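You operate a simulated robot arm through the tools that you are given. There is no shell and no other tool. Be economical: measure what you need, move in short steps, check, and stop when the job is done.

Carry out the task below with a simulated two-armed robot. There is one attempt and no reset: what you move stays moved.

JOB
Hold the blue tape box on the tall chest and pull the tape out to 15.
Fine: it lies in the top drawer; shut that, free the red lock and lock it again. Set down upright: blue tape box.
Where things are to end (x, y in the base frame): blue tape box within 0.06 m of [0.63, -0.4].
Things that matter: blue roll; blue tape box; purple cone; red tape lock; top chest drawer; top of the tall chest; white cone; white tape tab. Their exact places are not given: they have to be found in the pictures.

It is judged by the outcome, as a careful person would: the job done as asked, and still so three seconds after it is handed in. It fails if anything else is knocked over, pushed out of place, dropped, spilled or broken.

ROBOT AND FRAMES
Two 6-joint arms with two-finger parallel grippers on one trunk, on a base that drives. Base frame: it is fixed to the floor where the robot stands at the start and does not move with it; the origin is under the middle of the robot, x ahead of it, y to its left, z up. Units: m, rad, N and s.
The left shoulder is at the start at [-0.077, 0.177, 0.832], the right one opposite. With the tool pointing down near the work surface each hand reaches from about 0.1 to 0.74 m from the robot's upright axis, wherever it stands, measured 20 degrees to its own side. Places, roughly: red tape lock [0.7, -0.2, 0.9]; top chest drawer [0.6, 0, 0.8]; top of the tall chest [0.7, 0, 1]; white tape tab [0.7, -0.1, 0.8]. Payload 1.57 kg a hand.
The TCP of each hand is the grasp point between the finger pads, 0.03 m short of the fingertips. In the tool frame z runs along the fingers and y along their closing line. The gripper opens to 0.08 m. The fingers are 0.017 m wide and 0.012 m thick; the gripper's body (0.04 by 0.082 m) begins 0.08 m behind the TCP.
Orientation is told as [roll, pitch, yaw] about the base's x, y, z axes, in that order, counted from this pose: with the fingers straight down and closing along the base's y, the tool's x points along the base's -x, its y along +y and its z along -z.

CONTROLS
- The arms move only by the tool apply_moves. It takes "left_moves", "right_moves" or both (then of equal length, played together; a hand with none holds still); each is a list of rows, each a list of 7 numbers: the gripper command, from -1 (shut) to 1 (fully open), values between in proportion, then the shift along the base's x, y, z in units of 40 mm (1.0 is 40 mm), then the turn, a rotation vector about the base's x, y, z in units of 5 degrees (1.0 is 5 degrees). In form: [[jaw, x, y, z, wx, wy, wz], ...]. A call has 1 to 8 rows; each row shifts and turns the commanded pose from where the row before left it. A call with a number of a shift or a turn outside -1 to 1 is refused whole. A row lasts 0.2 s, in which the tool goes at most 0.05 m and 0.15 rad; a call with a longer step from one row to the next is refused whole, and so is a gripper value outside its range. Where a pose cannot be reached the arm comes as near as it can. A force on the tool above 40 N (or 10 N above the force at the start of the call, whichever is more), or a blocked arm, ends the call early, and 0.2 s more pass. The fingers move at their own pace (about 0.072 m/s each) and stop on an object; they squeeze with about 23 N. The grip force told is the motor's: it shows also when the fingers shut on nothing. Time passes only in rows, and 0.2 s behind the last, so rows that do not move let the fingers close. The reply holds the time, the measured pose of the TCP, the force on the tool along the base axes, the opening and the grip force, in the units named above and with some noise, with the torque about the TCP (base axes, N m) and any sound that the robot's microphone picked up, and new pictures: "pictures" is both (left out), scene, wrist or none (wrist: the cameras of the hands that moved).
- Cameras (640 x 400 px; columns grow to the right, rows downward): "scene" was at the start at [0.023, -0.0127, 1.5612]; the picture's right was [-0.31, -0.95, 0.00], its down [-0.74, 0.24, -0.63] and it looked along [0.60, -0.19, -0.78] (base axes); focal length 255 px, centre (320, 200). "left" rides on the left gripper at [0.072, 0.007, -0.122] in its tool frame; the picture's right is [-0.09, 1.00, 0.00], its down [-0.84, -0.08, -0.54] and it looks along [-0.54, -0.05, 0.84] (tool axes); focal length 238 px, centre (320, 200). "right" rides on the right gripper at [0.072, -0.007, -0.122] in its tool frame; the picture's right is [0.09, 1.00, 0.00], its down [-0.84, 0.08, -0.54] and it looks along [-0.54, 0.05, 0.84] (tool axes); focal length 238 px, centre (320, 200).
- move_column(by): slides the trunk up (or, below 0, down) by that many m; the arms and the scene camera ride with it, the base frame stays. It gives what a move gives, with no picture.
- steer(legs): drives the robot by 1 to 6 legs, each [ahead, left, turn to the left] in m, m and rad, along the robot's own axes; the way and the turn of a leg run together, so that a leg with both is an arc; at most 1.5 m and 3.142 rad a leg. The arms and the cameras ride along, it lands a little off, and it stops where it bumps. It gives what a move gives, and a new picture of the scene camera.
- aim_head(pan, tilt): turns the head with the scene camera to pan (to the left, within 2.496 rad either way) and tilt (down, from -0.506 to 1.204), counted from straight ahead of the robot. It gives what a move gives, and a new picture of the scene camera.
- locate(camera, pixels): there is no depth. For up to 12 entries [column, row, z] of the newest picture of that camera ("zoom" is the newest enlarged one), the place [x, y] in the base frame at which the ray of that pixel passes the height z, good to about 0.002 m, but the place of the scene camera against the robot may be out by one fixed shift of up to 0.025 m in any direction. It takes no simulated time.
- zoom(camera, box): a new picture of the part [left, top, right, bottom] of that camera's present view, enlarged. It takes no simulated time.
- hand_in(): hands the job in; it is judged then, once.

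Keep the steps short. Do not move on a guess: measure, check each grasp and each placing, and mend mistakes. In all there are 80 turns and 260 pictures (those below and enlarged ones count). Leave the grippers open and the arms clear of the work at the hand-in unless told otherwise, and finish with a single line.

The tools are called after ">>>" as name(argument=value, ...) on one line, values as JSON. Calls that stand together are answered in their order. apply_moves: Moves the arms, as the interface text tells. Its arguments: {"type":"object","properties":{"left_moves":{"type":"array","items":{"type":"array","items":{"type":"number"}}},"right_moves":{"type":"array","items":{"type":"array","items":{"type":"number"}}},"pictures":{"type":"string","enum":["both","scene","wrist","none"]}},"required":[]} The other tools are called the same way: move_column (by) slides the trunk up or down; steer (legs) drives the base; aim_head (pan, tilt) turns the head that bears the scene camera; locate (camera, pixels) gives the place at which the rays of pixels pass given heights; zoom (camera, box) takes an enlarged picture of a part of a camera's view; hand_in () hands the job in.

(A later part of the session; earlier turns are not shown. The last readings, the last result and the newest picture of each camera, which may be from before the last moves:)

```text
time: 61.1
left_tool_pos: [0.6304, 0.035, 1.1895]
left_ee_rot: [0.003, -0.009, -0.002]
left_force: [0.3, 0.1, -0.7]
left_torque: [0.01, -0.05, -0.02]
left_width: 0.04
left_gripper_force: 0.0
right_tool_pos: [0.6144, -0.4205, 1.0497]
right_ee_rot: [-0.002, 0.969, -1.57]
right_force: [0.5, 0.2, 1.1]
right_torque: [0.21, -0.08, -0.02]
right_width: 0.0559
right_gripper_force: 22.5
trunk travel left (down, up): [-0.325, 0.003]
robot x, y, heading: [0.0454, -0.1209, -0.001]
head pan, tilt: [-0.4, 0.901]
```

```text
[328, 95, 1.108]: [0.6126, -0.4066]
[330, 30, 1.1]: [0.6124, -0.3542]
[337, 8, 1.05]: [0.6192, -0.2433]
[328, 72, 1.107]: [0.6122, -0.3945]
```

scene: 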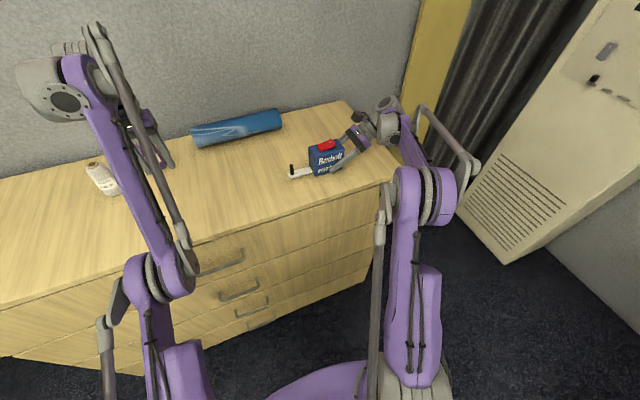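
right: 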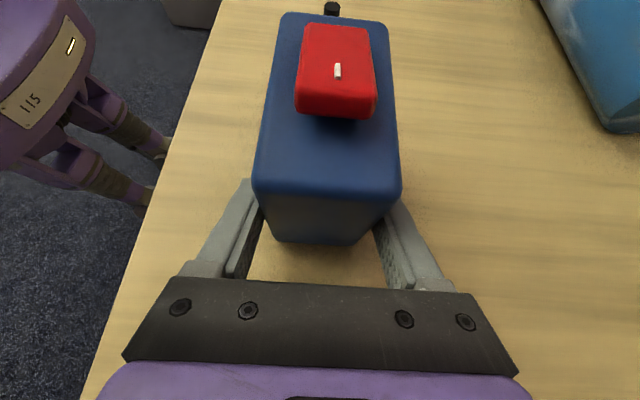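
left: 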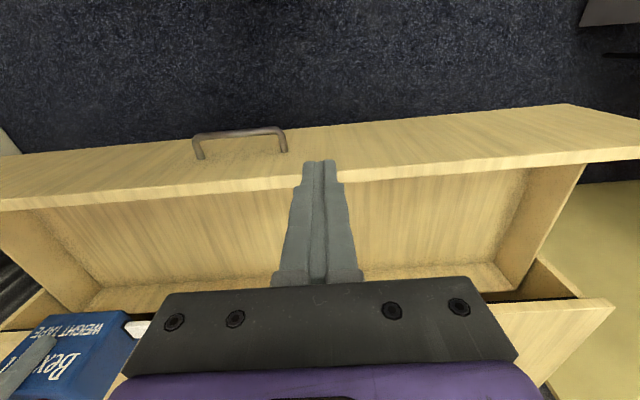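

Held at 0.056 m. Now the left hand: close it, turn yaw -90° (camera to the +y side) while shifting toward y≈-0.2.

>>> apply_moves(left_moves=[[-1, 0, -0.3, 0, 0, 0, -1], [-1, 0, -0.3, 0, 0, 0, -1], [-1, 0, -0.3, 0, 0, 0, -1], [-1, 0, -0.3, 0, 0, 0, -1], [-1, 0, -0.3, 0, 0, 0, -1], [-1, 0, -0.3, 0, 0, 0, -1], [-1, 0, -0.3, 0, 0, 0, -1], [-1, 0, -0.3, 0, 0, 0, -1]], pictures="none")

>>> apply_moves(left_moves=[[-1, 0, -0.3, 0, 0, 0, -1], [-1, 0, -0.3, 0, 0, 0, -1], [-1, 0, -0.3, 0, 0, 0, -1], [-1, 0, -0.3, 0, 0, 0, -1], [-1, 0, -0.3, 0, 0, 0, -1], [-1, 0, -0.3, 0, 0, 0, -1], [-1, 0, -0.3, 0, 0, 0, -1], [-1, 0, -0.3, 0, 0, 0, -1]])

```text
time: 62.9
left_tool_pos: [0.6307, -0.0609, 1.1907]
left_ee_rot: [0.007, -0.008, -0.701]
left_force: [-1.4, -0.7, 0.0]
left_torque: [0.0, -0.03, 0.01]
left_width: 0.0
left_gripper_force: 21.8
right_tool_pos: [0.613, -0.4208, 1.0497]
right_ee_rot: [0.001, 0.967, -1.57]
right_force: [0.6, -0.3, 1.4]
right_torque: [0.3, -0.11, -0.03]
right_width: 0.0561
right_gripper_force: 23.1
trunk travel left (down, up): [-0.325, 0.003]
robot x, y, heading: [0.0451, -0.1163, -0.004]
head pan, tilt: [-0.4, 0.901]
```

```text
time: 64.7
left_tool_pos: [0.6305, -0.1577, 1.1905]
left_ee_rot: [0.007, -0.009, -1.398]
left_force: [-0.6, 0.8, -0.4]
left_torque: [0.01, -0.01, -0.01]
left_width: 0.0
left_gripper_force: 21.7
right_tool_pos: [0.6143, -0.4209, 1.0491]
right_ee_rot: [0.0, 0.968, -1.57]
right_force: [1.1, -1.2, 1.9]
right_torque: [0.13, -0.07, 0.06]
right_width: 0.056
right_gripper_force: 23.1
trunk travel left (down, up): [-0.325, 0.003]
robot x, y, heading: [0.0469, -0.1202, 0.008]
head pan, tilt: [-0.4, 0.901]
```

scene: 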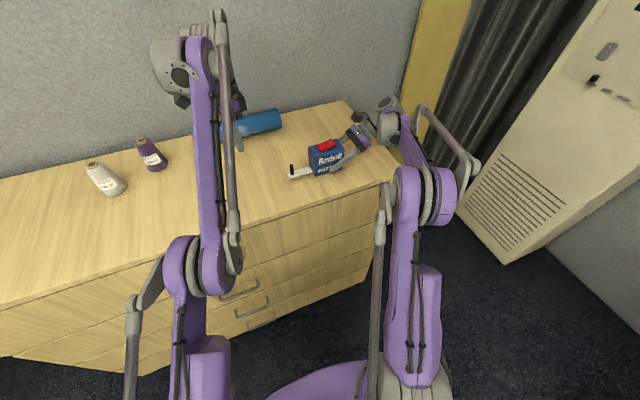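
left: 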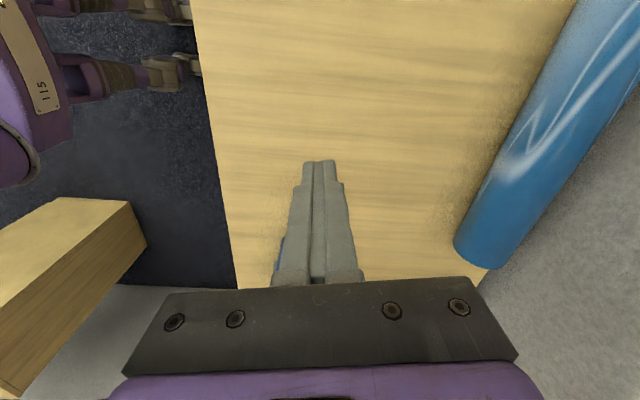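

Works. Move over the rocker: y to -0.405, x 0.614, still at z 1.19.

>>> apply_moves(left_moves=[[-1, -0.1, -0.88, 0, 0, 0, -0.5], [-1, -0.1, -0.88, 0, 0, 0, -0.5], [-1, -0.1, -0.88, 0, 0, 0, -0.5], [-1, -0.1, -0.88, 0, 0, 0, -0.5], [-1, 0, -0.88, 0, 0, 0, 0], [-1, 0, -0.88, 0, 0, 0, 0], [-1, 0, -0.88, 0, 0, 0, 0]])

```text
time: 66.3
left_tool_pos: [0.5782, -0.312, 1.1611]
left_ee_rot: [0.007, -0.007, -1.572]
left_force: [0.1, -0.7, -0.2]
left_torque: [-0.01, 0.0, 0.02]
left_width: 0.0
left_gripper_force: 20.8
left hand out of reach, approached as far as the arm can: row 1, 2, 3, 4, 5, 6, 7
right_tool_pos: [0.6129, -0.4206, 1.0496]
right_ee_rot: [0.0, 0.969, -1.573]
right_force: [-0.7, -0.6, 0.8]
right_torque: [0.09, -0.05, 0.02]
right_width: 0.0559
right_gripper_force: 23.5
trunk travel left (down, up): [-0.325, 0.003]
robot x, y, heading: [0.0457, -0.1186, 0.004]
head pan, tilt: [-0.4, 0.901]
```

scene: 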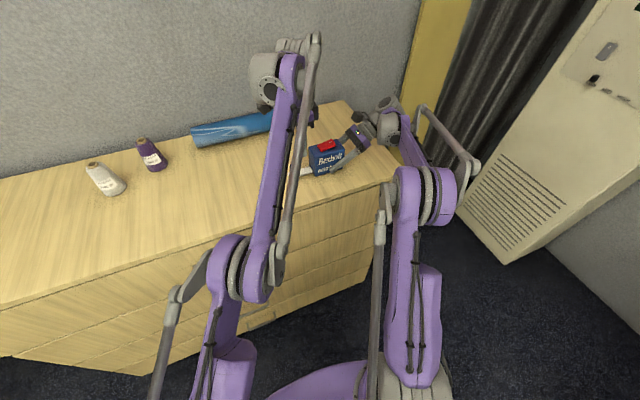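
left: 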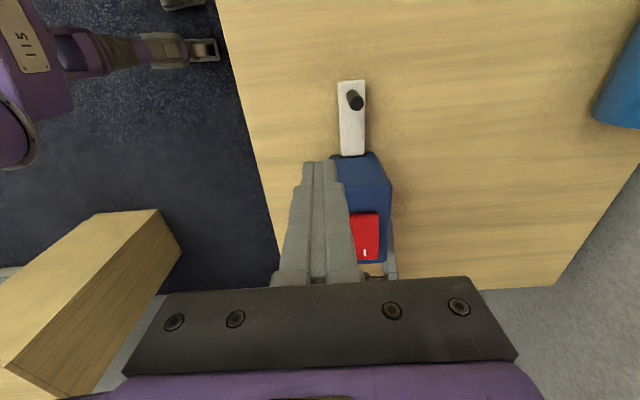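

Straight-down is beyond reach for the left arm. I tilt it 40° (pointing toward -y), which shortens the reach, while staying above the box.

>>> apply_moves(left_moves=[[-1, 0, 0, 0, -1, 0, 0], [-1, 0, 0, 0, -1, 0, 0], [-1, 0, 0, 0, -1, 0, 0], [-1, 0, 0, 0, -1, 0, 0], [-1, 0.3, -0.3, 0, -1, 0, 0], [-1, 0.3, -0.4, 0, -1, 0, 0], [-1, 0.3, -0.5, 0, -1, 0, 0], [-1, 0, -0.5, 0, -1, 0, 0]])

```text
time: 68.1
left_tool_pos: [0.6151, -0.3773, 1.1651]
left_ee_rot: [0.005, -0.709, -1.573]
left_force: [0.2, -0.3, 0.4]
left_torque: [0.0, 0.02, 0.01]
left_width: 0.0
left_gripper_force: 21.8
right_tool_pos: [0.6137, -0.4203, 1.0491]
right_ee_rot: [0.0, 0.97, -1.571]
right_force: [-0.8, -1.6, 0.8]
right_torque: [0.03, 0.02, 0.07]
right_width: 0.0558
right_gripper_force: 23.2
trunk travel left (down, up): [-0.325, 0.003]
robot x, y, heading: [0.0422, -0.1186, -0.001]
head pan, tilt: [-0.4, 0.901]
```

scene: 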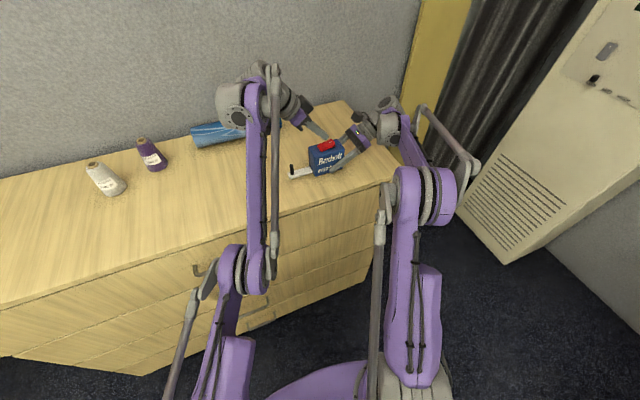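
left: 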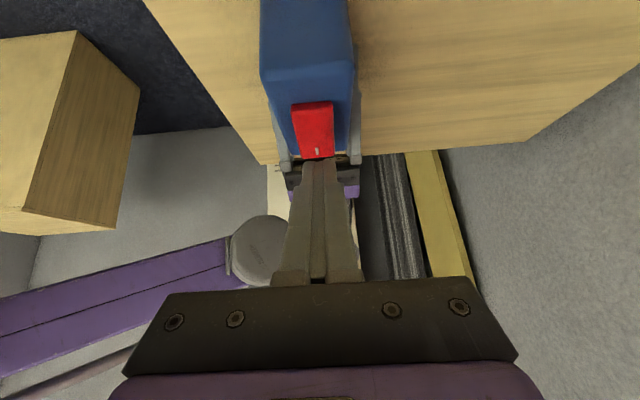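

Tip's low edge is at ≈(0.615,-0.390,1.137). I shift to y -0.408 and press the raised rocker end down in small steps.

>>> apply_moves(left_moves=[[-1, 0, -0.45, 0, 0, 0, 0], [-1, 0, 0, -0.35, 0, 0, 0], [-1, 0, 0, -0.3, 0, 0, 0], [-1, 0, 0, -0.15, 0, 0, 0]])

```text
time: 69.0
left_tool_pos: [0.6125, -0.3969, 1.1437]
left_ee_rot: [0.009, -0.717, -1.57]
left_force: [1.5, -0.2, 10.8]
left_torque: [-0.14, -0.03, -0.13]
left_width: 0.0
left_gripper_force: 21.0
right_tool_pos: [0.6133, -0.4196, 1.0505]
right_ee_rot: [0.002, 0.967, -1.571]
right_force: [3.1, -3.0, 6.3]
right_torque: [-0.08, 0.41, 0.23]
right_width: 0.0559
right_gripper_force: 23.4
trunk travel left (down, up): [-0.325, 0.003]
robot x, y, heading: [0.0447, -0.1181, -0.003]
head pan, tilt: [-0.4, 0.901]
stopped in row 4 (left hand): the force on the tool passed its limit at 50 N (the readings are from after the stop); the commanded pose is now the measured one
```

scene: 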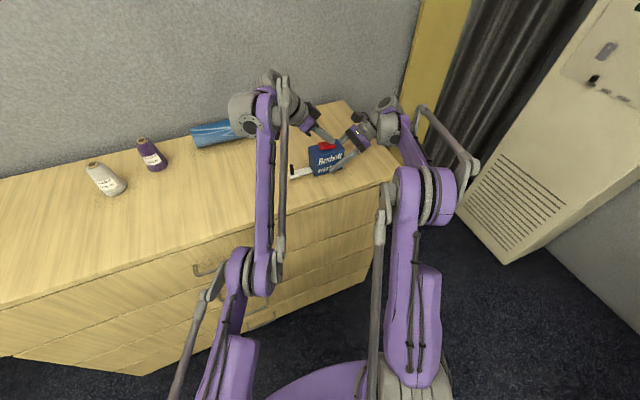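
left: 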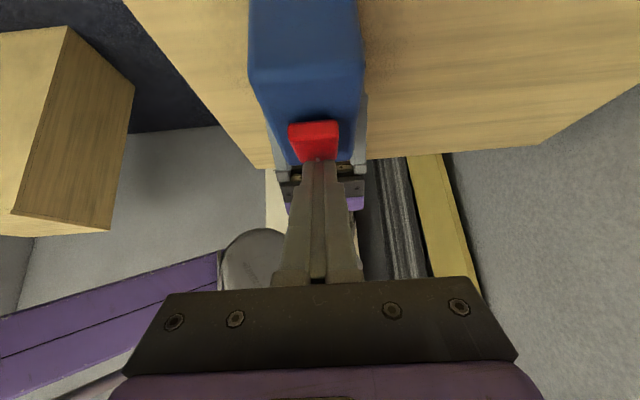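

Pressed to 50 N peak, no click told. I lift the left hand a little and inspect the rocker from the right wrist camera.

>>> apply_moves(left_moves=[[-1, 0, 0.3, 0.4, 0, 0, 0], [-1, 0, 0.6, 0.5, 0, 0, 0], [-1, 0, 0.6, 0.3, 0, 0, 0]], pictures="none")

>>> zoom(camera="right", box=[220, 0, 440, 140])

>>> zoom(camera="scene", box=[280, 130, 376, 190])

```text
time: 69.8
left_tool_pos: [0.6134, -0.3388, 1.19]
left_ee_rot: [0.009, -0.718, -1.571]
left_force: [-0.6, 0.2, 0.4]
left_torque: [0.0, 0.0, -0.03]
left_width: 0.0
left_gripper_force: 21.9
right_tool_pos: [0.6129, -0.4199, 1.0495]
right_ee_rot: [0.004, 0.965, -1.57]
right_force: [4.0, -3.5, 20.4]
right_torque: [-0.23, -0.11, 0.0]
right_width: 0.0553
right_gripper_force: 22.8
trunk travel left (down, up): [-0.325, 0.003]
robot x, y, heading: [0.0463, -0.1204, 0.001]
head pan, tilt: [-0.4, 0.901]
```

```text
2.86 times, centred on (330, 70) of right
```

zoom: 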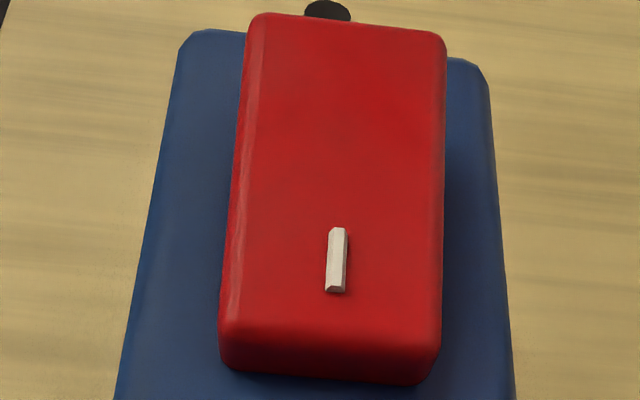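

```text
6.67 times, centred on (328, 160) of scene
```

zoom: 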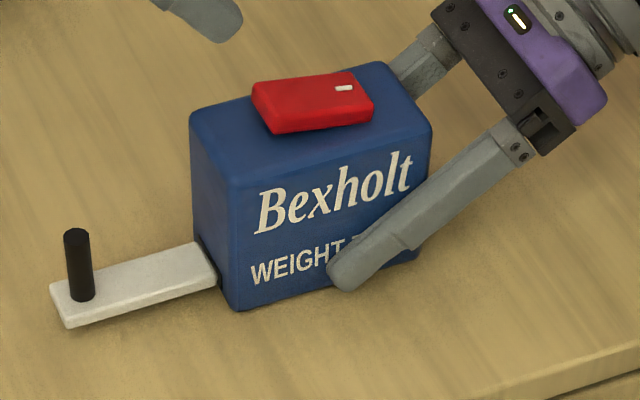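

The rocker has flipped: the marked end is down now, lock freed. Next, the left hand moves back to above the peg (~(0.612,-0.28)), half open, less tilted, and looks.

>>> apply_moves(left_moves=[[0.3, 0, 0.7, 0, 1, 0, 0], [0.3, 0, 0.7, -0.2, 1, 0, 0], [0.3, 0, 0.7, -0.7, 1, 0, 0], [0.3, 0, 0.1, -0.7, 0, 0, 0]])

```text
time: 70.8
left_tool_pos: [0.6152, -0.2476, 1.1254]
left_ee_rot: [0.008, -0.454, -1.571]
left_force: [0.0, 0.2, 0.0]
left_torque: [0.0, -0.01, -0.01]
left_width: 0.0519
left_gripper_force: 0.1
right_tool_pos: [0.613, -0.4203, 1.0487]
right_ee_rot: [-0.001, 0.964, -1.572]
right_force: [2.9, -1.3, 15.8]
right_torque: [0.05, 0.35, 0.1]
right_width: 0.0556
right_gripper_force: 23.4
trunk travel left (down, up): [-0.325, 0.003]
robot x, y, heading: [0.0499, -0.1249, 0.009]
head pan, tilt: [-0.4, 0.901]
```

scene: 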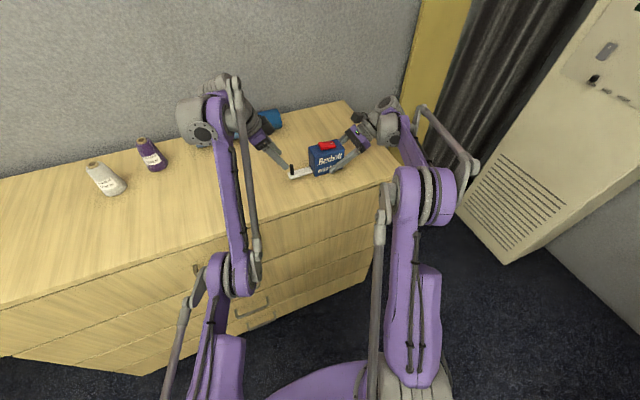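
left: 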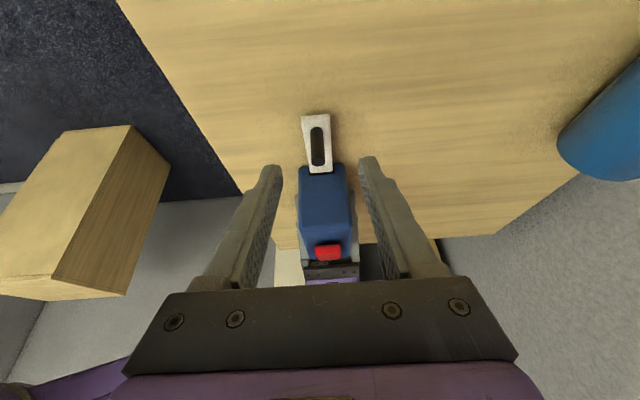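

>>> locate(camera="left", pixels=[[316, 134, 1.023], [318, 162, 1.055], [318, 162, 1.06], [313, 116, 1.02], [318, 172, 1.02], [301, 118, 1.02], [327, 115, 1.02]])

>>> zoom(camera="left", box=[270, 90, 370, 190])

```text
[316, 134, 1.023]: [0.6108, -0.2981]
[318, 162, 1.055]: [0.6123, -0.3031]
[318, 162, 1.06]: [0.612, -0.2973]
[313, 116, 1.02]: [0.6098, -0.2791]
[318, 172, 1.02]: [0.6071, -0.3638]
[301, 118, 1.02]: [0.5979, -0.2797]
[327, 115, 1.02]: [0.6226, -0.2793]
```

```text
4.00 times, centred on (320, 140) of left
```

zoom: 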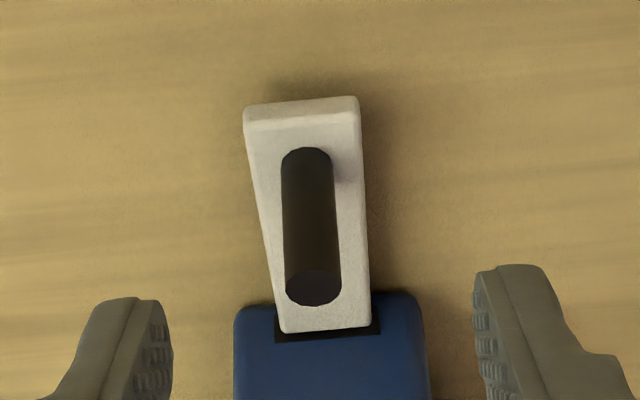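

Peg stands at (0.611,-0.295), z 1.023–1.063. I move the open fingers over it and down to TCP (0.612,-0.288,1.06).

>>> apply_moves(left_moves=[[0.3, -0.08, -0.5, 0, 0, 0, 0], [0.3, 0, -0.5, -0.2, 0, 0, 0], [0.3, 0, 0, -0.6, 0, 0, 0], [0.3, 0, 0, -0.6, 0, 0, 0], [0.3, 0, 0, -0.2, 0, 0, 0]], pictures="both")

>>> zoom(camera="scene", box=[270, 130, 366, 190])

```text
time: 72.0
left_tool_pos: [0.6322, -0.2982, 1.0872]
left_ee_rot: [0.007, -0.454, -1.571]
left_force: [0.2, 0.1, 0.2]
left_torque: [0.0, -0.05, 0.02]
left_width: 0.052
left_gripper_force: 0.0
left hand out of reach, approached as far as the arm can: row 3, 4, 5
right_tool_pos: [0.6136, -0.4198, 1.0476]
right_ee_rot: [-0.001, 0.967, -1.571]
right_force: [-0.7, 0.2, 9.4]
right_torque: [-0.06, 0.27, 0.11]
right_width: 0.0561
right_gripper_force: 23.0
trunk travel left (down, up): [-0.325, 0.003]
robot x, y, heading: [0.0459, -0.1189, -0.004]
head pan, tilt: [-0.4, 0.901]
```

scene: 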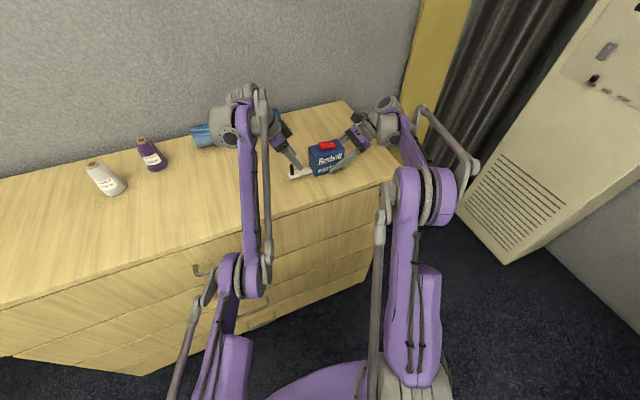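
left: 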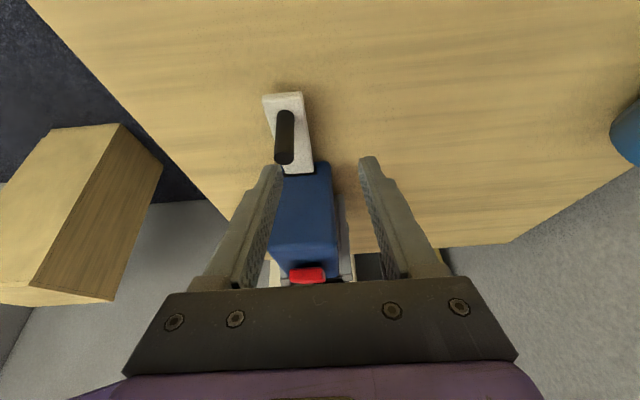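

```text
6.67 times, centred on (318, 160) of scene
```

zoom: 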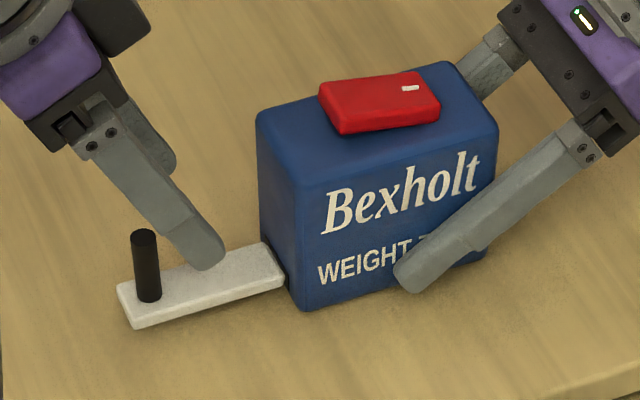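

The yaw -90° wrist can't go low enough here. The peg is round, so I go back to the natural yaw 0 vertical pose, above and clear of it first.

>>> apply_moves(left_moves=[[0.3, 0, 0.2, 0.7, 0, 0, 0], [0.3, 0, 0.2, 0.7, 1, 0, 0], [0.3, 0, 0.2, 0.3, 1, 0, 0], [0.3, 0, 0.2, 0, 1, 0, 0], [0.3, 0, 0, 0, 1, 0, 0], [0.3, 0, 0, 0, 1, 0, 1], [0.3, 0, 0, 0, 0, 0, 1], [0.3, 0, 0, 0, 0, 0, 1]], pictures="none")

>>> apply_moves(left_moves=[[0.3, 0, 0, 0, 0, 0, 1], [0.3, 0, 0, 0, 0, 0, 1], [0.3, 0, 0, 0, 0, 0, 1], [0.3, 0, 0, 0, 0, 0, 1], [0.3, 0, 0, 0, 0, 0, 1], [0.3, 0, 0, 0, 0, 0, 1], [0.3, 0, 0, 0, 0, 0, 1], [0.3, 0, 0, 0, 0, 0, 1]], pictures="none")

>>> apply_moves(left_moves=[[0.1, 0, 0, 0, 0, 0, 1], [0.1, 0, 0, 0, 0, 0, 1], [0.1, 0, 0, 0, 0, 0, 1], [0.1, 0, 0, 0, 0, 0, 1], [0.1, 0, 0, 0, 0, 0, 1], [0.1, 0, 0, 0, 0, 0, 1], [0.1, 0, 0, 0, 0, 0, 1]])

```text
time: 73.8
left_tool_pos: [0.615, -0.2569, 1.144]
left_ee_rot: [0.013, -0.018, -1.308]
left_force: [0.2, 0.4, 0.4]
left_torque: [0.01, 0.01, 0.02]
left_width: 0.052
left_gripper_force: 0.2
left hand out of reach, approached as far as the arm can: row 5, 6
right_tool_pos: [0.6137, -0.4209, 1.0489]
right_ee_rot: [-0.001, 0.967, -1.57]
right_force: [-1.3, -1.4, 5.4]
right_torque: [-0.35, 0.13, -0.05]
right_width: 0.0558
right_gripper_force: 22.8
trunk travel left (down, up): [-0.325, 0.003]
robot x, y, heading: [0.0469, -0.1154, -0.001]
head pan, tilt: [-0.4, 0.901]
```

```text
time: 75.6
left_tool_pos: [0.6145, -0.2573, 1.1441]
left_ee_rot: [0.013, -0.018, -0.609]
left_force: [-0.8, 0.7, 0.3]
left_torque: [0.01, -0.02, -0.01]
left_width: 0.052
left_gripper_force: 0.1
right_tool_pos: [0.6131, -0.421, 1.0472]
right_ee_rot: [0.0, 0.964, -1.572]
right_force: [0.7, -1.6, 5.0]
right_torque: [-0.37, 0.08, 0.05]
right_width: 0.0558
right_gripper_force: 22.8
trunk travel left (down, up): [-0.325, 0.003]
robot x, y, heading: [0.0453, -0.1163, 0.001]
head pan, tilt: [-0.4, 0.901]
```

```text
time: 77.2
left_tool_pos: [0.615, -0.2559, 1.1448]
left_ee_rot: [0.013, -0.02, 0.002]
left_force: [0.0, 0.0, 0.5]
left_torque: [0.01, 0.03, 0.02]
left_width: 0.0438
left_gripper_force: 0.1
right_tool_pos: [0.6129, -0.4206, 1.0481]
right_ee_rot: [0.0, 0.964, -1.571]
right_force: [-0.6, -0.9, 5.5]
right_torque: [-0.25, 0.13, 0.03]
right_width: 0.0559
right_gripper_force: 22.9
trunk travel left (down, up): [-0.325, 0.003]
robot x, y, heading: [0.0457, -0.1163, 0.002]
head pan, tilt: [-0.4, 0.901]
```

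scene: 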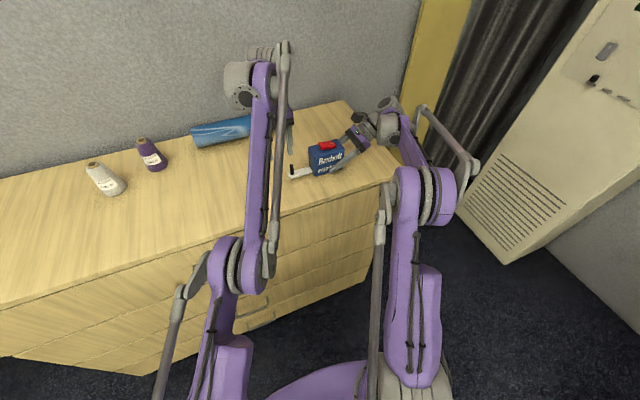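
left: 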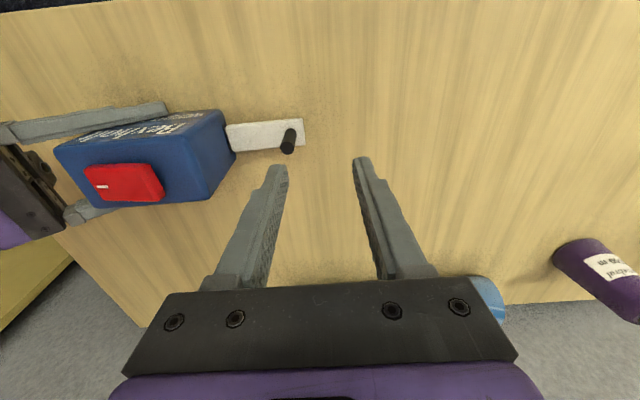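

Good clear view. Locate the peg: top ≈(287,148).

>>> locate(camera="left", pixels=[[287, 148, 1.063], [291, 136, 1.023], [303, 130, 1.02], [236, 140, 1.02]])

>>> zoom(camera="left", box=[210, 100, 330, 175])

```text
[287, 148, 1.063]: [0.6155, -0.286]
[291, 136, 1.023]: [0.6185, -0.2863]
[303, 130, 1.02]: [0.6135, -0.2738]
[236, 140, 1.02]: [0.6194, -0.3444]
```

```text
5.33 times, centred on (270, 138) of left
```

zoom: 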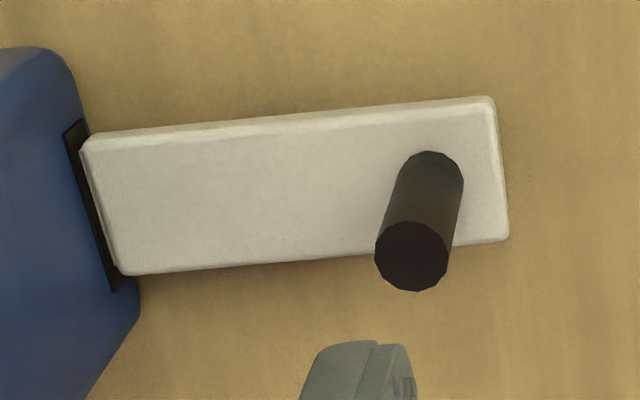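

Peg at ≈(0.613,-0.286). I move over it and descend to TCP z 1.06.

>>> apply_moves(left_moves=[[0.1, -0.05, -0.4, 0, 0, 0, 0], [0.1, 0, -0.37, -0.2, 0, 0, 0], [0.1, 0, 0, -0.6, 0, 0, 0], [0.1, 0, 0, -0.6, 0, 0, 0], [0.1, 0, 0, -0.6, 0, 0, 0]])

```text
time: 78.4
left_tool_pos: [0.6124, -0.2862, 1.0652]
left_ee_rot: [0.011, -0.023, 0.0]
left_force: [4.4, -0.4, 25.6]
left_torque: [-0.68, -0.04, 0.1]
left_width: 0.0441
left_gripper_force: 0.1
right_tool_pos: [0.6128, -0.4201, 1.0489]
right_ee_rot: [0.001, 0.964, -1.569]
right_force: [-2.1, -0.1, -0.9]
right_torque: [-0.87, 0.16, 0.36]
right_width: 0.0553
right_gripper_force: 23.1
trunk travel left (down, up): [-0.325, 0.003]
robot x, y, heading: [0.0474, -0.1195, 0.004]
head pan, tilt: [-0.4, 0.901]
```

scene: 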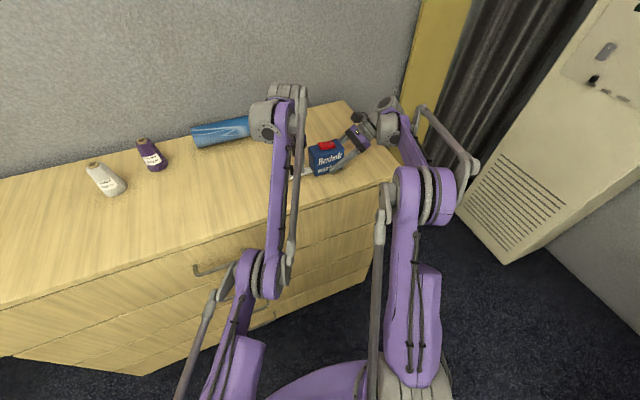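
left: 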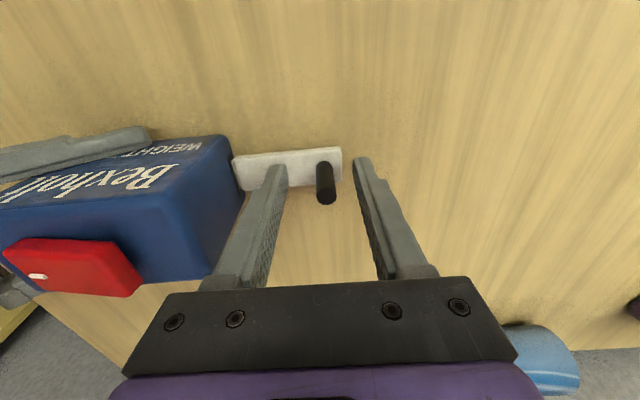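

The -y fingertip touched the tab (25 N at tip z≈1.035). I raise 4 mm and close on the peg.

>>> apply_moves(left_moves=[[0.1, 0, 0, 0.12, 0, 0, 0], [-0.4, 0, 0, 0, 0, 0, 0], [-1, 0, 0, 0, 0, 0, 0], [-1, 0, 0, 0, 0, 0, 0]])

```text
time: 79.4
left_tool_pos: [0.6129, -0.2858, 1.0679]
left_ee_rot: [0.014, -0.017, 0.001]
left_force: [-1.4, 13.8, -0.3]
left_torque: [-0.4, 0.16, 0.04]
left_width: 0.0111
left_gripper_force: 22.7
right_tool_pos: [0.6133, -0.4221, 1.0479]
right_ee_rot: [0.0, 0.966, -1.572]
right_force: [0.9, -12.6, 3.6]
right_torque: [0.7, -0.21, -0.24]
right_width: 0.0561
right_gripper_force: 23.0
trunk travel left (down, up): [-0.325, 0.003]
robot x, y, heading: [0.0427, -0.1155, 0.0]
head pan, tilt: [-0.4, 0.901]
```

scene: 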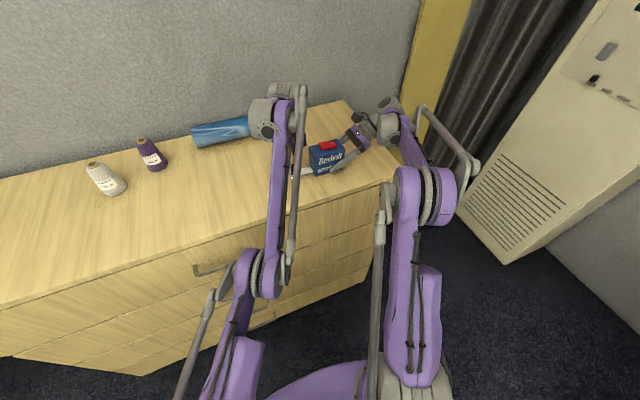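
left: 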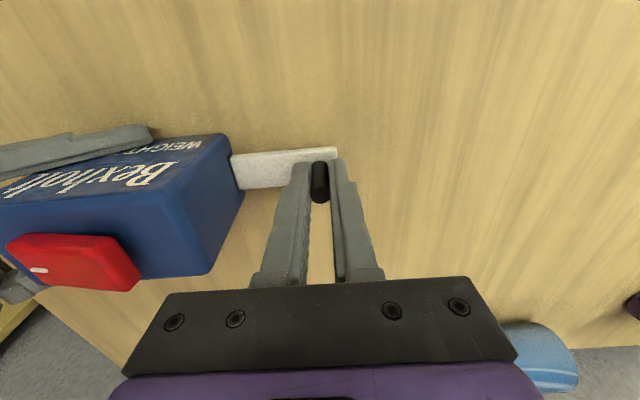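

Peg gripped. Pull gently along +y, 0.06 m first, and watch the tape's marks.

>>> apply_moves(left_moves=[[-1, 0, 0.2, 0, 0, 0, 0], [-1, 0, 0.3, 0, 0, 0, 0], [-1, 0, 0.4, 0, 0, 0, 0], [-1, 0, 0.4, 0, 0, 0, 0], [-1, 0, 0.2, 0, 0, 0, 0]])

>>> zoom(camera="left", box=[130, 110, 370, 260])

```text
time: 80.6
left_tool_pos: [0.6158, -0.2276, 1.0699]
left_ee_rot: [0.011, -0.017, 0.0]
left_force: [-5.4, 0.1, -0.5]
left_torque: [-0.12, 0.66, -0.02]
left_width: 0.0111
left_gripper_force: 23.4
right_tool_pos: [0.6148, -0.4205, 1.0478]
right_ee_rot: [0.002, 0.965, -1.57]
right_force: [6.7, 2.9, 4.1]
right_torque: [0.62, -0.57, -1.14]
right_width: 0.056
right_gripper_force: 23.0
trunk travel left (down, up): [-0.325, 0.003]
robot x, y, heading: [0.0502, -0.1147, 0.001]
head pan, tilt: [-0.4, 0.901]
```

scene: 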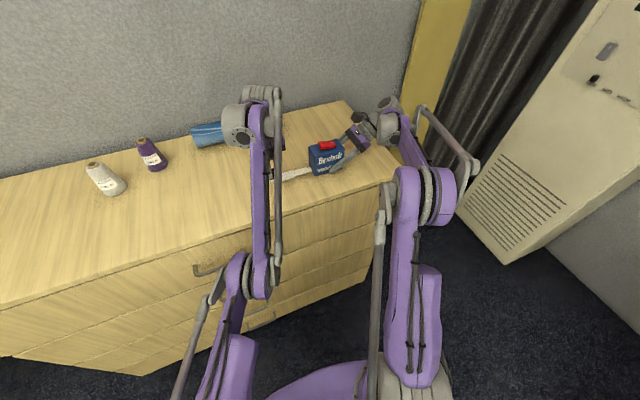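
left: 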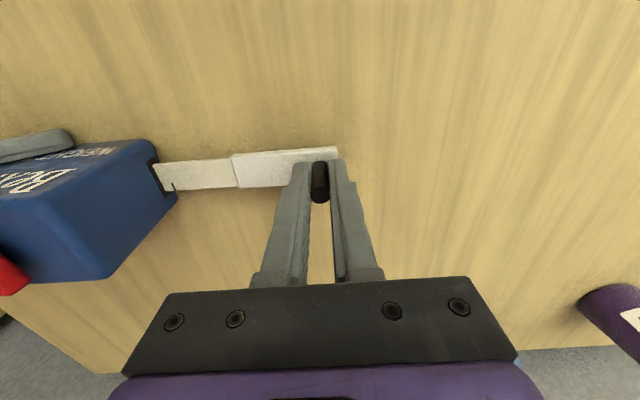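

```text
2.67 times, centred on (250, 185) of left
```

zoom: 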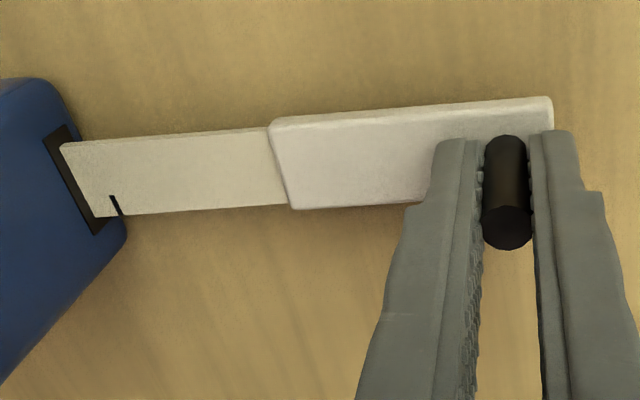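

The tape slides freely; a tick shows ≈9 mm outside the mouth (the "5"). Pull on 0.085 m, drifting slightly -x to ease the side load.

>>> apply_moves(left_moves=[[-1, -0.04, 0.35, 0, 0, 0, 0], [-1, -0.04, 0.4, 0, 0, 0, 0], [-1, -0.04, 0.4, 0, 0, 0, 0], [-1, -0.04, 0.4, 0, 0, 0, 0], [-1, -0.04, 0.4, 0, 0, 0, 0], [-1, 0, 0.15, 0, 0, 0, 0]])

>>> zoom(camera="left", box=[0, 110, 320, 260])

>>> zoom(camera="scene", box=[230, 125, 374, 205])

```text
time: 82.0
left_tool_pos: [0.6205, -0.1496, 1.091]
left_ee_rot: [0.015, -0.016, 0.0]
left_force: [-3.8, -0.4, -5.7]
left_torque: [0.79, 0.19, -0.03]
left_width: 0.0126
left_gripper_force: 22.2
left hand out of reach, approached as far as the arm can: row 1, 2, 3, 4, 5
right_tool_pos: [0.614, -0.421, 1.0458]
right_ee_rot: [0.0, 0.967, -1.573]
right_force: [7.4, -3.9, 15.1]
right_torque: [0.5, -0.37, -1.07]
right_width: 0.0565
right_gripper_force: 23.7
trunk travel left (down, up): [-0.325, 0.003]
robot x, y, heading: [0.0482, -0.1212, 0.003]
head pan, tilt: [-0.4, 0.901]
```

scene: 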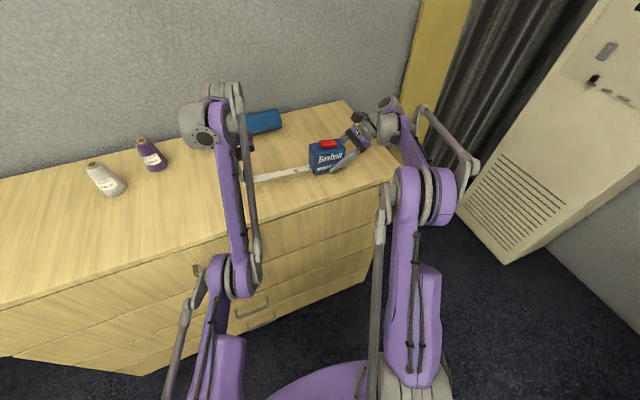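
left: 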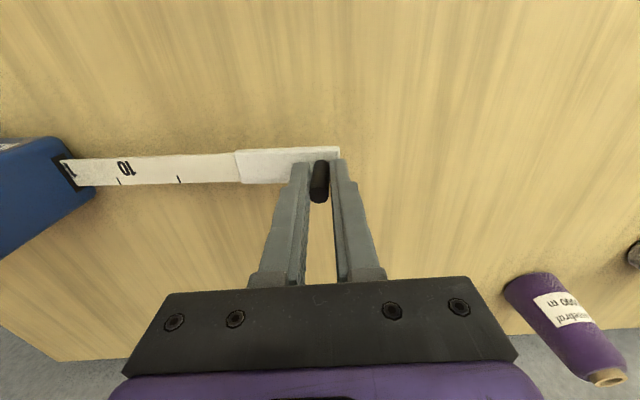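

```text
2.00 times, centred on (160, 185) of left
```

zoom: 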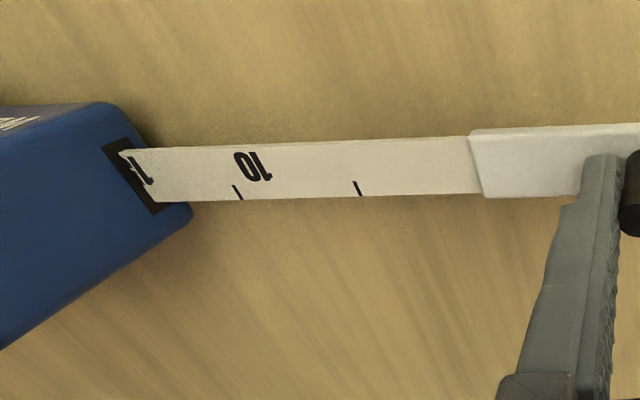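

```text
4.44 times, centred on (302, 165) of scene
```

zoom: 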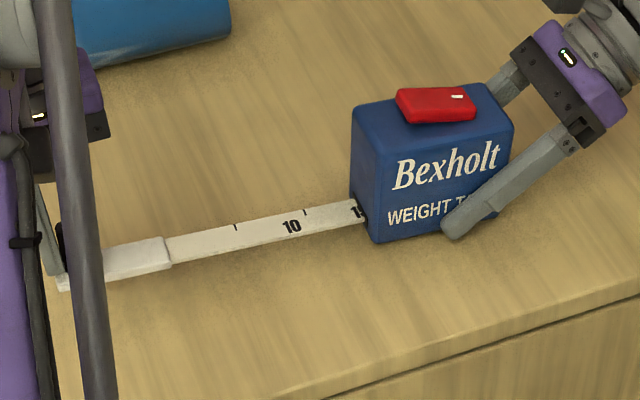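

The tape reads ≈13.6 (mark 10 out, 15 just at the mouth). The hand has ridden up 2 cm at its reach limit; I try 13 mm more with a lowering.

>>> apply_moves(left_moves=[[-1, -0.05, 0.1, -0.15, 0, 0, 0], [-1, -0.05, 0.12, -0.15, 0, 0, 0], [-1, 0, 0.1, -0.1, 0, 0, 0]])

>>> zoom(camera="left", box=[0, 110, 320, 260])

```text
time: 82.8
left_tool_pos: [0.6268, -0.1389, 1.0894]
left_ee_rot: [0.011, -0.018, 0.0]
left_force: [-6.9, 0.7, -1.5]
left_torque: [0.78, 0.24, -0.03]
left_width: 0.012
left_gripper_force: 22.8
left hand out of reach, approached as far as the arm can: row 1, 2, 3
right_tool_pos: [0.6148, -0.4208, 1.0458]
right_ee_rot: [-0.002, 0.965, -1.573]
right_force: [10.5, -1.2, 8.7]
right_torque: [-0.46, -0.39, -1.69]
right_width: 0.0572
right_gripper_force: 23.2
trunk travel left (down, up): [-0.325, 0.003]
robot x, y, heading: [0.0471, -0.1223, -0.002]
head pan, tilt: [-0.4, 0.901]
```

scene: 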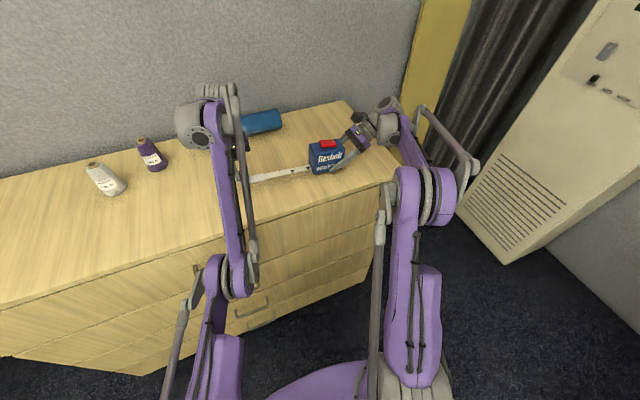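
left: 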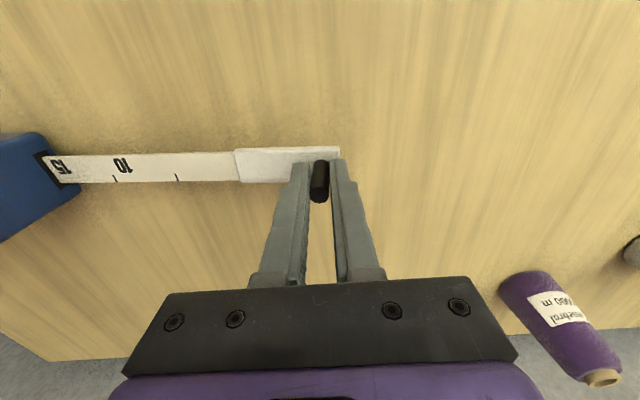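

```text
2.00 times, centred on (160, 185) of left
```

zoom: 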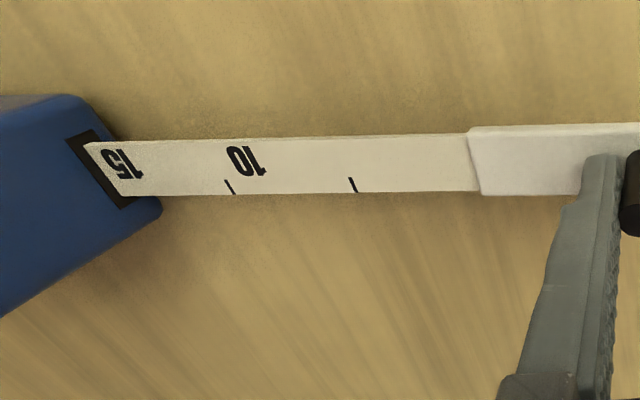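

Close: the 15 tick is ≈3 mm short of the mouth edge. One more 4 mm pull.

>>> apply_moves(left_moves=[[-1, -0.1, 0.12, 0, 0, 0, 0], [-1, 0, 0, 0, 0, 0, 0]], pictures="wrist")

>>> zoom(camera="left", box=[0, 130, 140, 220])

>>> zoom(camera="scene", box=[260, 130, 356, 190])

```text
time: 83.4
left_tool_pos: [0.6258, -0.1359, 1.0908]
left_ee_rot: [0.013, -0.018, 0.0]
left_force: [-3.0, 1.3, -5.5]
left_torque: [0.8, 0.58, 0.07]
left_width: 0.0125
left_gripper_force: 23.3
left hand out of reach, approached as far as the arm can: row 1
right_tool_pos: [0.6126, -0.4206, 1.0479]
right_ee_rot: [-0.001, 0.966, -1.573]
right_force: [2.4, -0.1, 6.2]
right_torque: [0.63, -0.61, -0.92]
right_width: 0.0572
right_gripper_force: 22.7
trunk travel left (down, up): [-0.325, 0.003]
robot x, y, heading: [0.0445, -0.1136, -0.001]
head pan, tilt: [-0.4, 0.901]
```

left: 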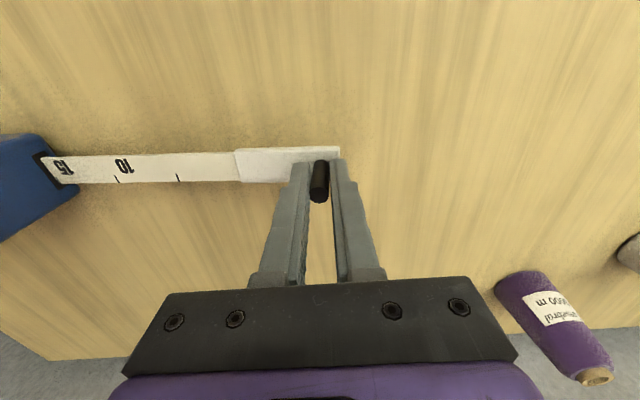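

```text
4.44 times, centred on (70, 175) of left
```

zoom: 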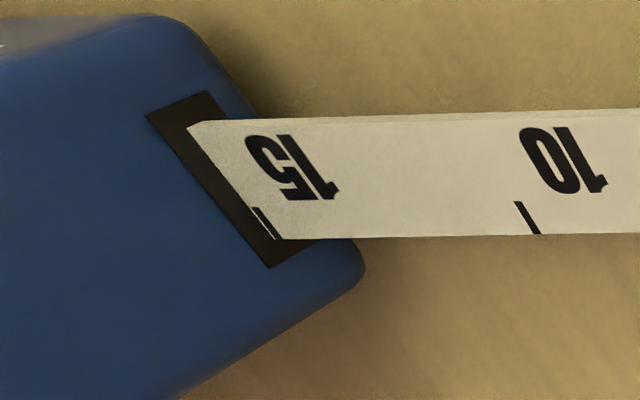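

```text
6.67 times, centred on (308, 160) of scene
```

zoom: 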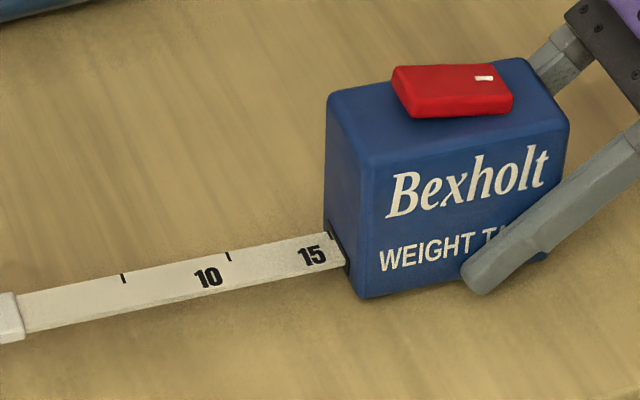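

The 15 tick sits exactly at the mouth. I let go of the peg, rise, and check that the reading stays.

>>> apply_moves(left_moves=[[-0.4, 0, 0, 0, 0, 0, 0], [0.1, 0, 0, 0, 0, 0, 0], [0.1, 0, 0, 0.5, 0, 0, 0], [0.1, 0, 0, 0.8, 0, 0, 0]], pictures="wrist")

>>> zoom(camera="scene", box=[230, 120, 374, 210])

```text
time: 84.4
left_tool_pos: [0.6253, -0.1379, 1.1433]
left_ee_rot: [0.013, -0.017, 0.001]
left_force: [-0.2, -0.4, 0.3]
left_torque: [0.0, 0.01, -0.03]
left_width: 0.0439
left_gripper_force: 0.0
right_tool_pos: [0.6123, -0.4217, 1.0482]
right_ee_rot: [-0.003, 0.965, -1.572]
right_force: [0.5, -0.1, -3.5]
right_torque: [-0.14, -0.02, 0.03]
right_width: 0.0563
right_gripper_force: 22.5
trunk travel left (down, up): [-0.325, 0.003]
robot x, y, heading: [0.0459, -0.1155, -0.001]
head pan, tilt: [-0.4, 0.901]
```

left: 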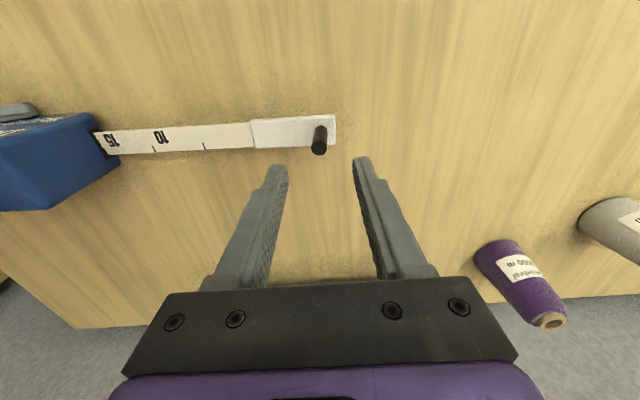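

```text
4.44 times, centred on (302, 165) of scene
```

zoom: 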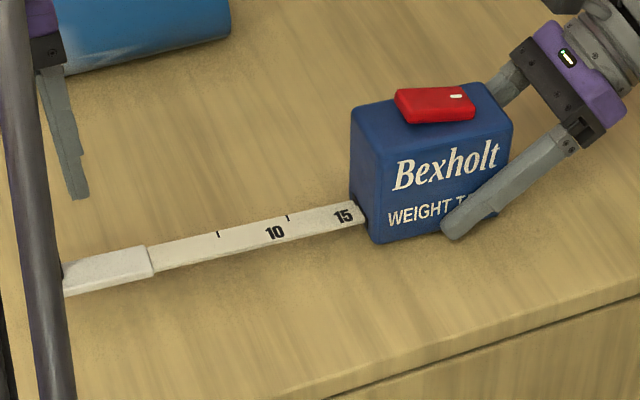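

>>> zoom(camera="scene", box=[276, 142, 340, 182])

>>> zoom(camera="left", box=[60, 100, 180, 170])

```text
10.00 times, centred on (308, 162) of scene
```

zoom: 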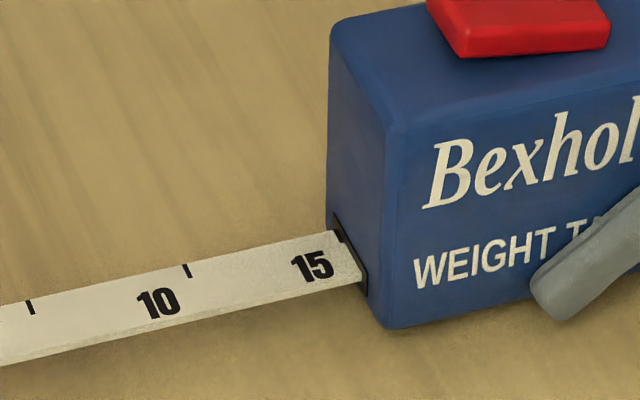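

```text
5.33 times, centred on (120, 135) of left
```

zoom: 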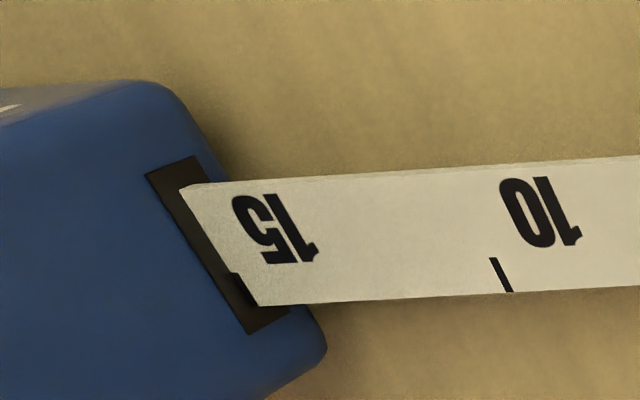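

>>> locate(camera="left", pixels=[[154.7, 151.9, 1.028], [108.4, 154.9, 1.028], [204, 148.5, 1.028], [252, 120, 1.028], [318, 134, 1.035], [320, 150, 1.07]])

```text
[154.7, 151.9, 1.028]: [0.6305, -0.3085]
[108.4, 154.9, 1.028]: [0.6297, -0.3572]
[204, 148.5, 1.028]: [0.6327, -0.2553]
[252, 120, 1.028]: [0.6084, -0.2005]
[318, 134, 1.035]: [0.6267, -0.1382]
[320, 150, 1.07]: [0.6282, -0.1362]
```

By comparing tick and label positions, the reading is still 15. Now lock: close the left hand, tilt it 40° toward -y and bring it over the raised +y rocker end (~y -0.371).

>>> apply_moves(left_moves=[[-1, 0, 0, 0.8, -1, 0, 0], [-1, -0.05, -0.5, 0.6, -1, 0, 0], [-1, -0.05, -0.6, 0, -1, 0, 0], [-1, -0.05, -0.6, 0, -1, 0, 0], [-1, -0.05, -0.6, 0, -1, 0, 0], [-1, -0.05, -0.6, 0, -1, 0, 0], [-1, -0.05, -0.6, 0, -1, 0, 0], [-1, 0, -0.6, 0, -1, 0, 0]])

```text
time: 86.2
left_tool_pos: [0.6131, -0.3016, 1.1995]
left_ee_rot: [-0.688, -0.015, 0.012]
left_force: [0.1, 1.0, -0.7]
left_torque: [-0.01, 0.0, 0.01]
left_width: 0.0
left_gripper_force: 21.1
right_tool_pos: [0.6128, -0.4213, 1.0477]
right_ee_rot: [-0.002, 0.966, -1.573]
right_force: [-0.2, -0.2, -3.7]
right_torque: [-0.11, 0.01, 0.03]
right_width: 0.0561
right_gripper_force: 23.2
trunk travel left (down, up): [-0.325, 0.003]
robot x, y, heading: [0.0485, -0.1202, 0.001]
head pan, tilt: [-0.4, 0.901]
```

scene: 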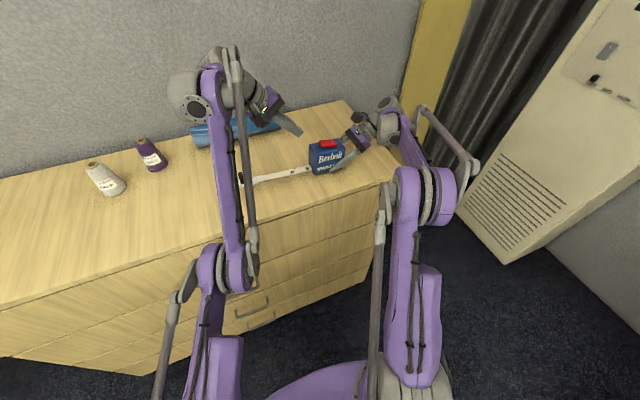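
left: 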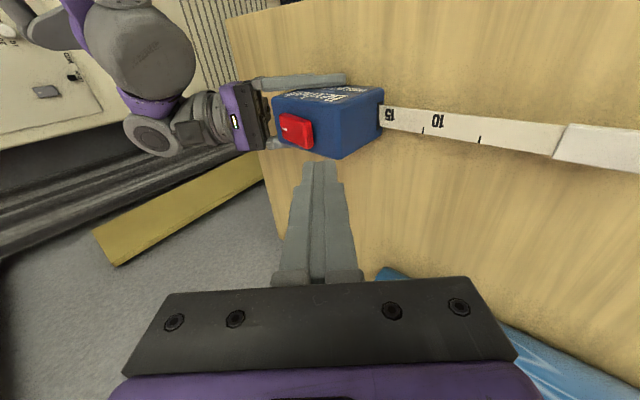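

>>> zoom(camera="left", box=[260, 75, 400, 165])

>>> locate(camera="left", pixels=[[304, 120, 1.112], [306, 143, 1.112], [280, 118, 1.104], [283, 140, 1.104]])

```text
4.44 times, centred on (330, 120) of left
```

zoom: 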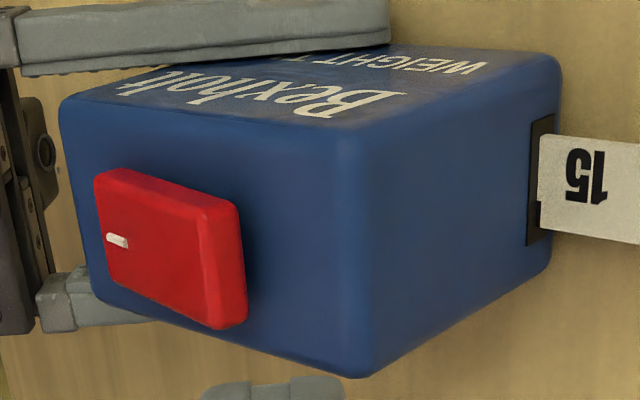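

```text
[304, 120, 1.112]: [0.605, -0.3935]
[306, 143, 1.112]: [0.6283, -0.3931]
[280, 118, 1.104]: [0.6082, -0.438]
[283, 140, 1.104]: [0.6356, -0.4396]
```

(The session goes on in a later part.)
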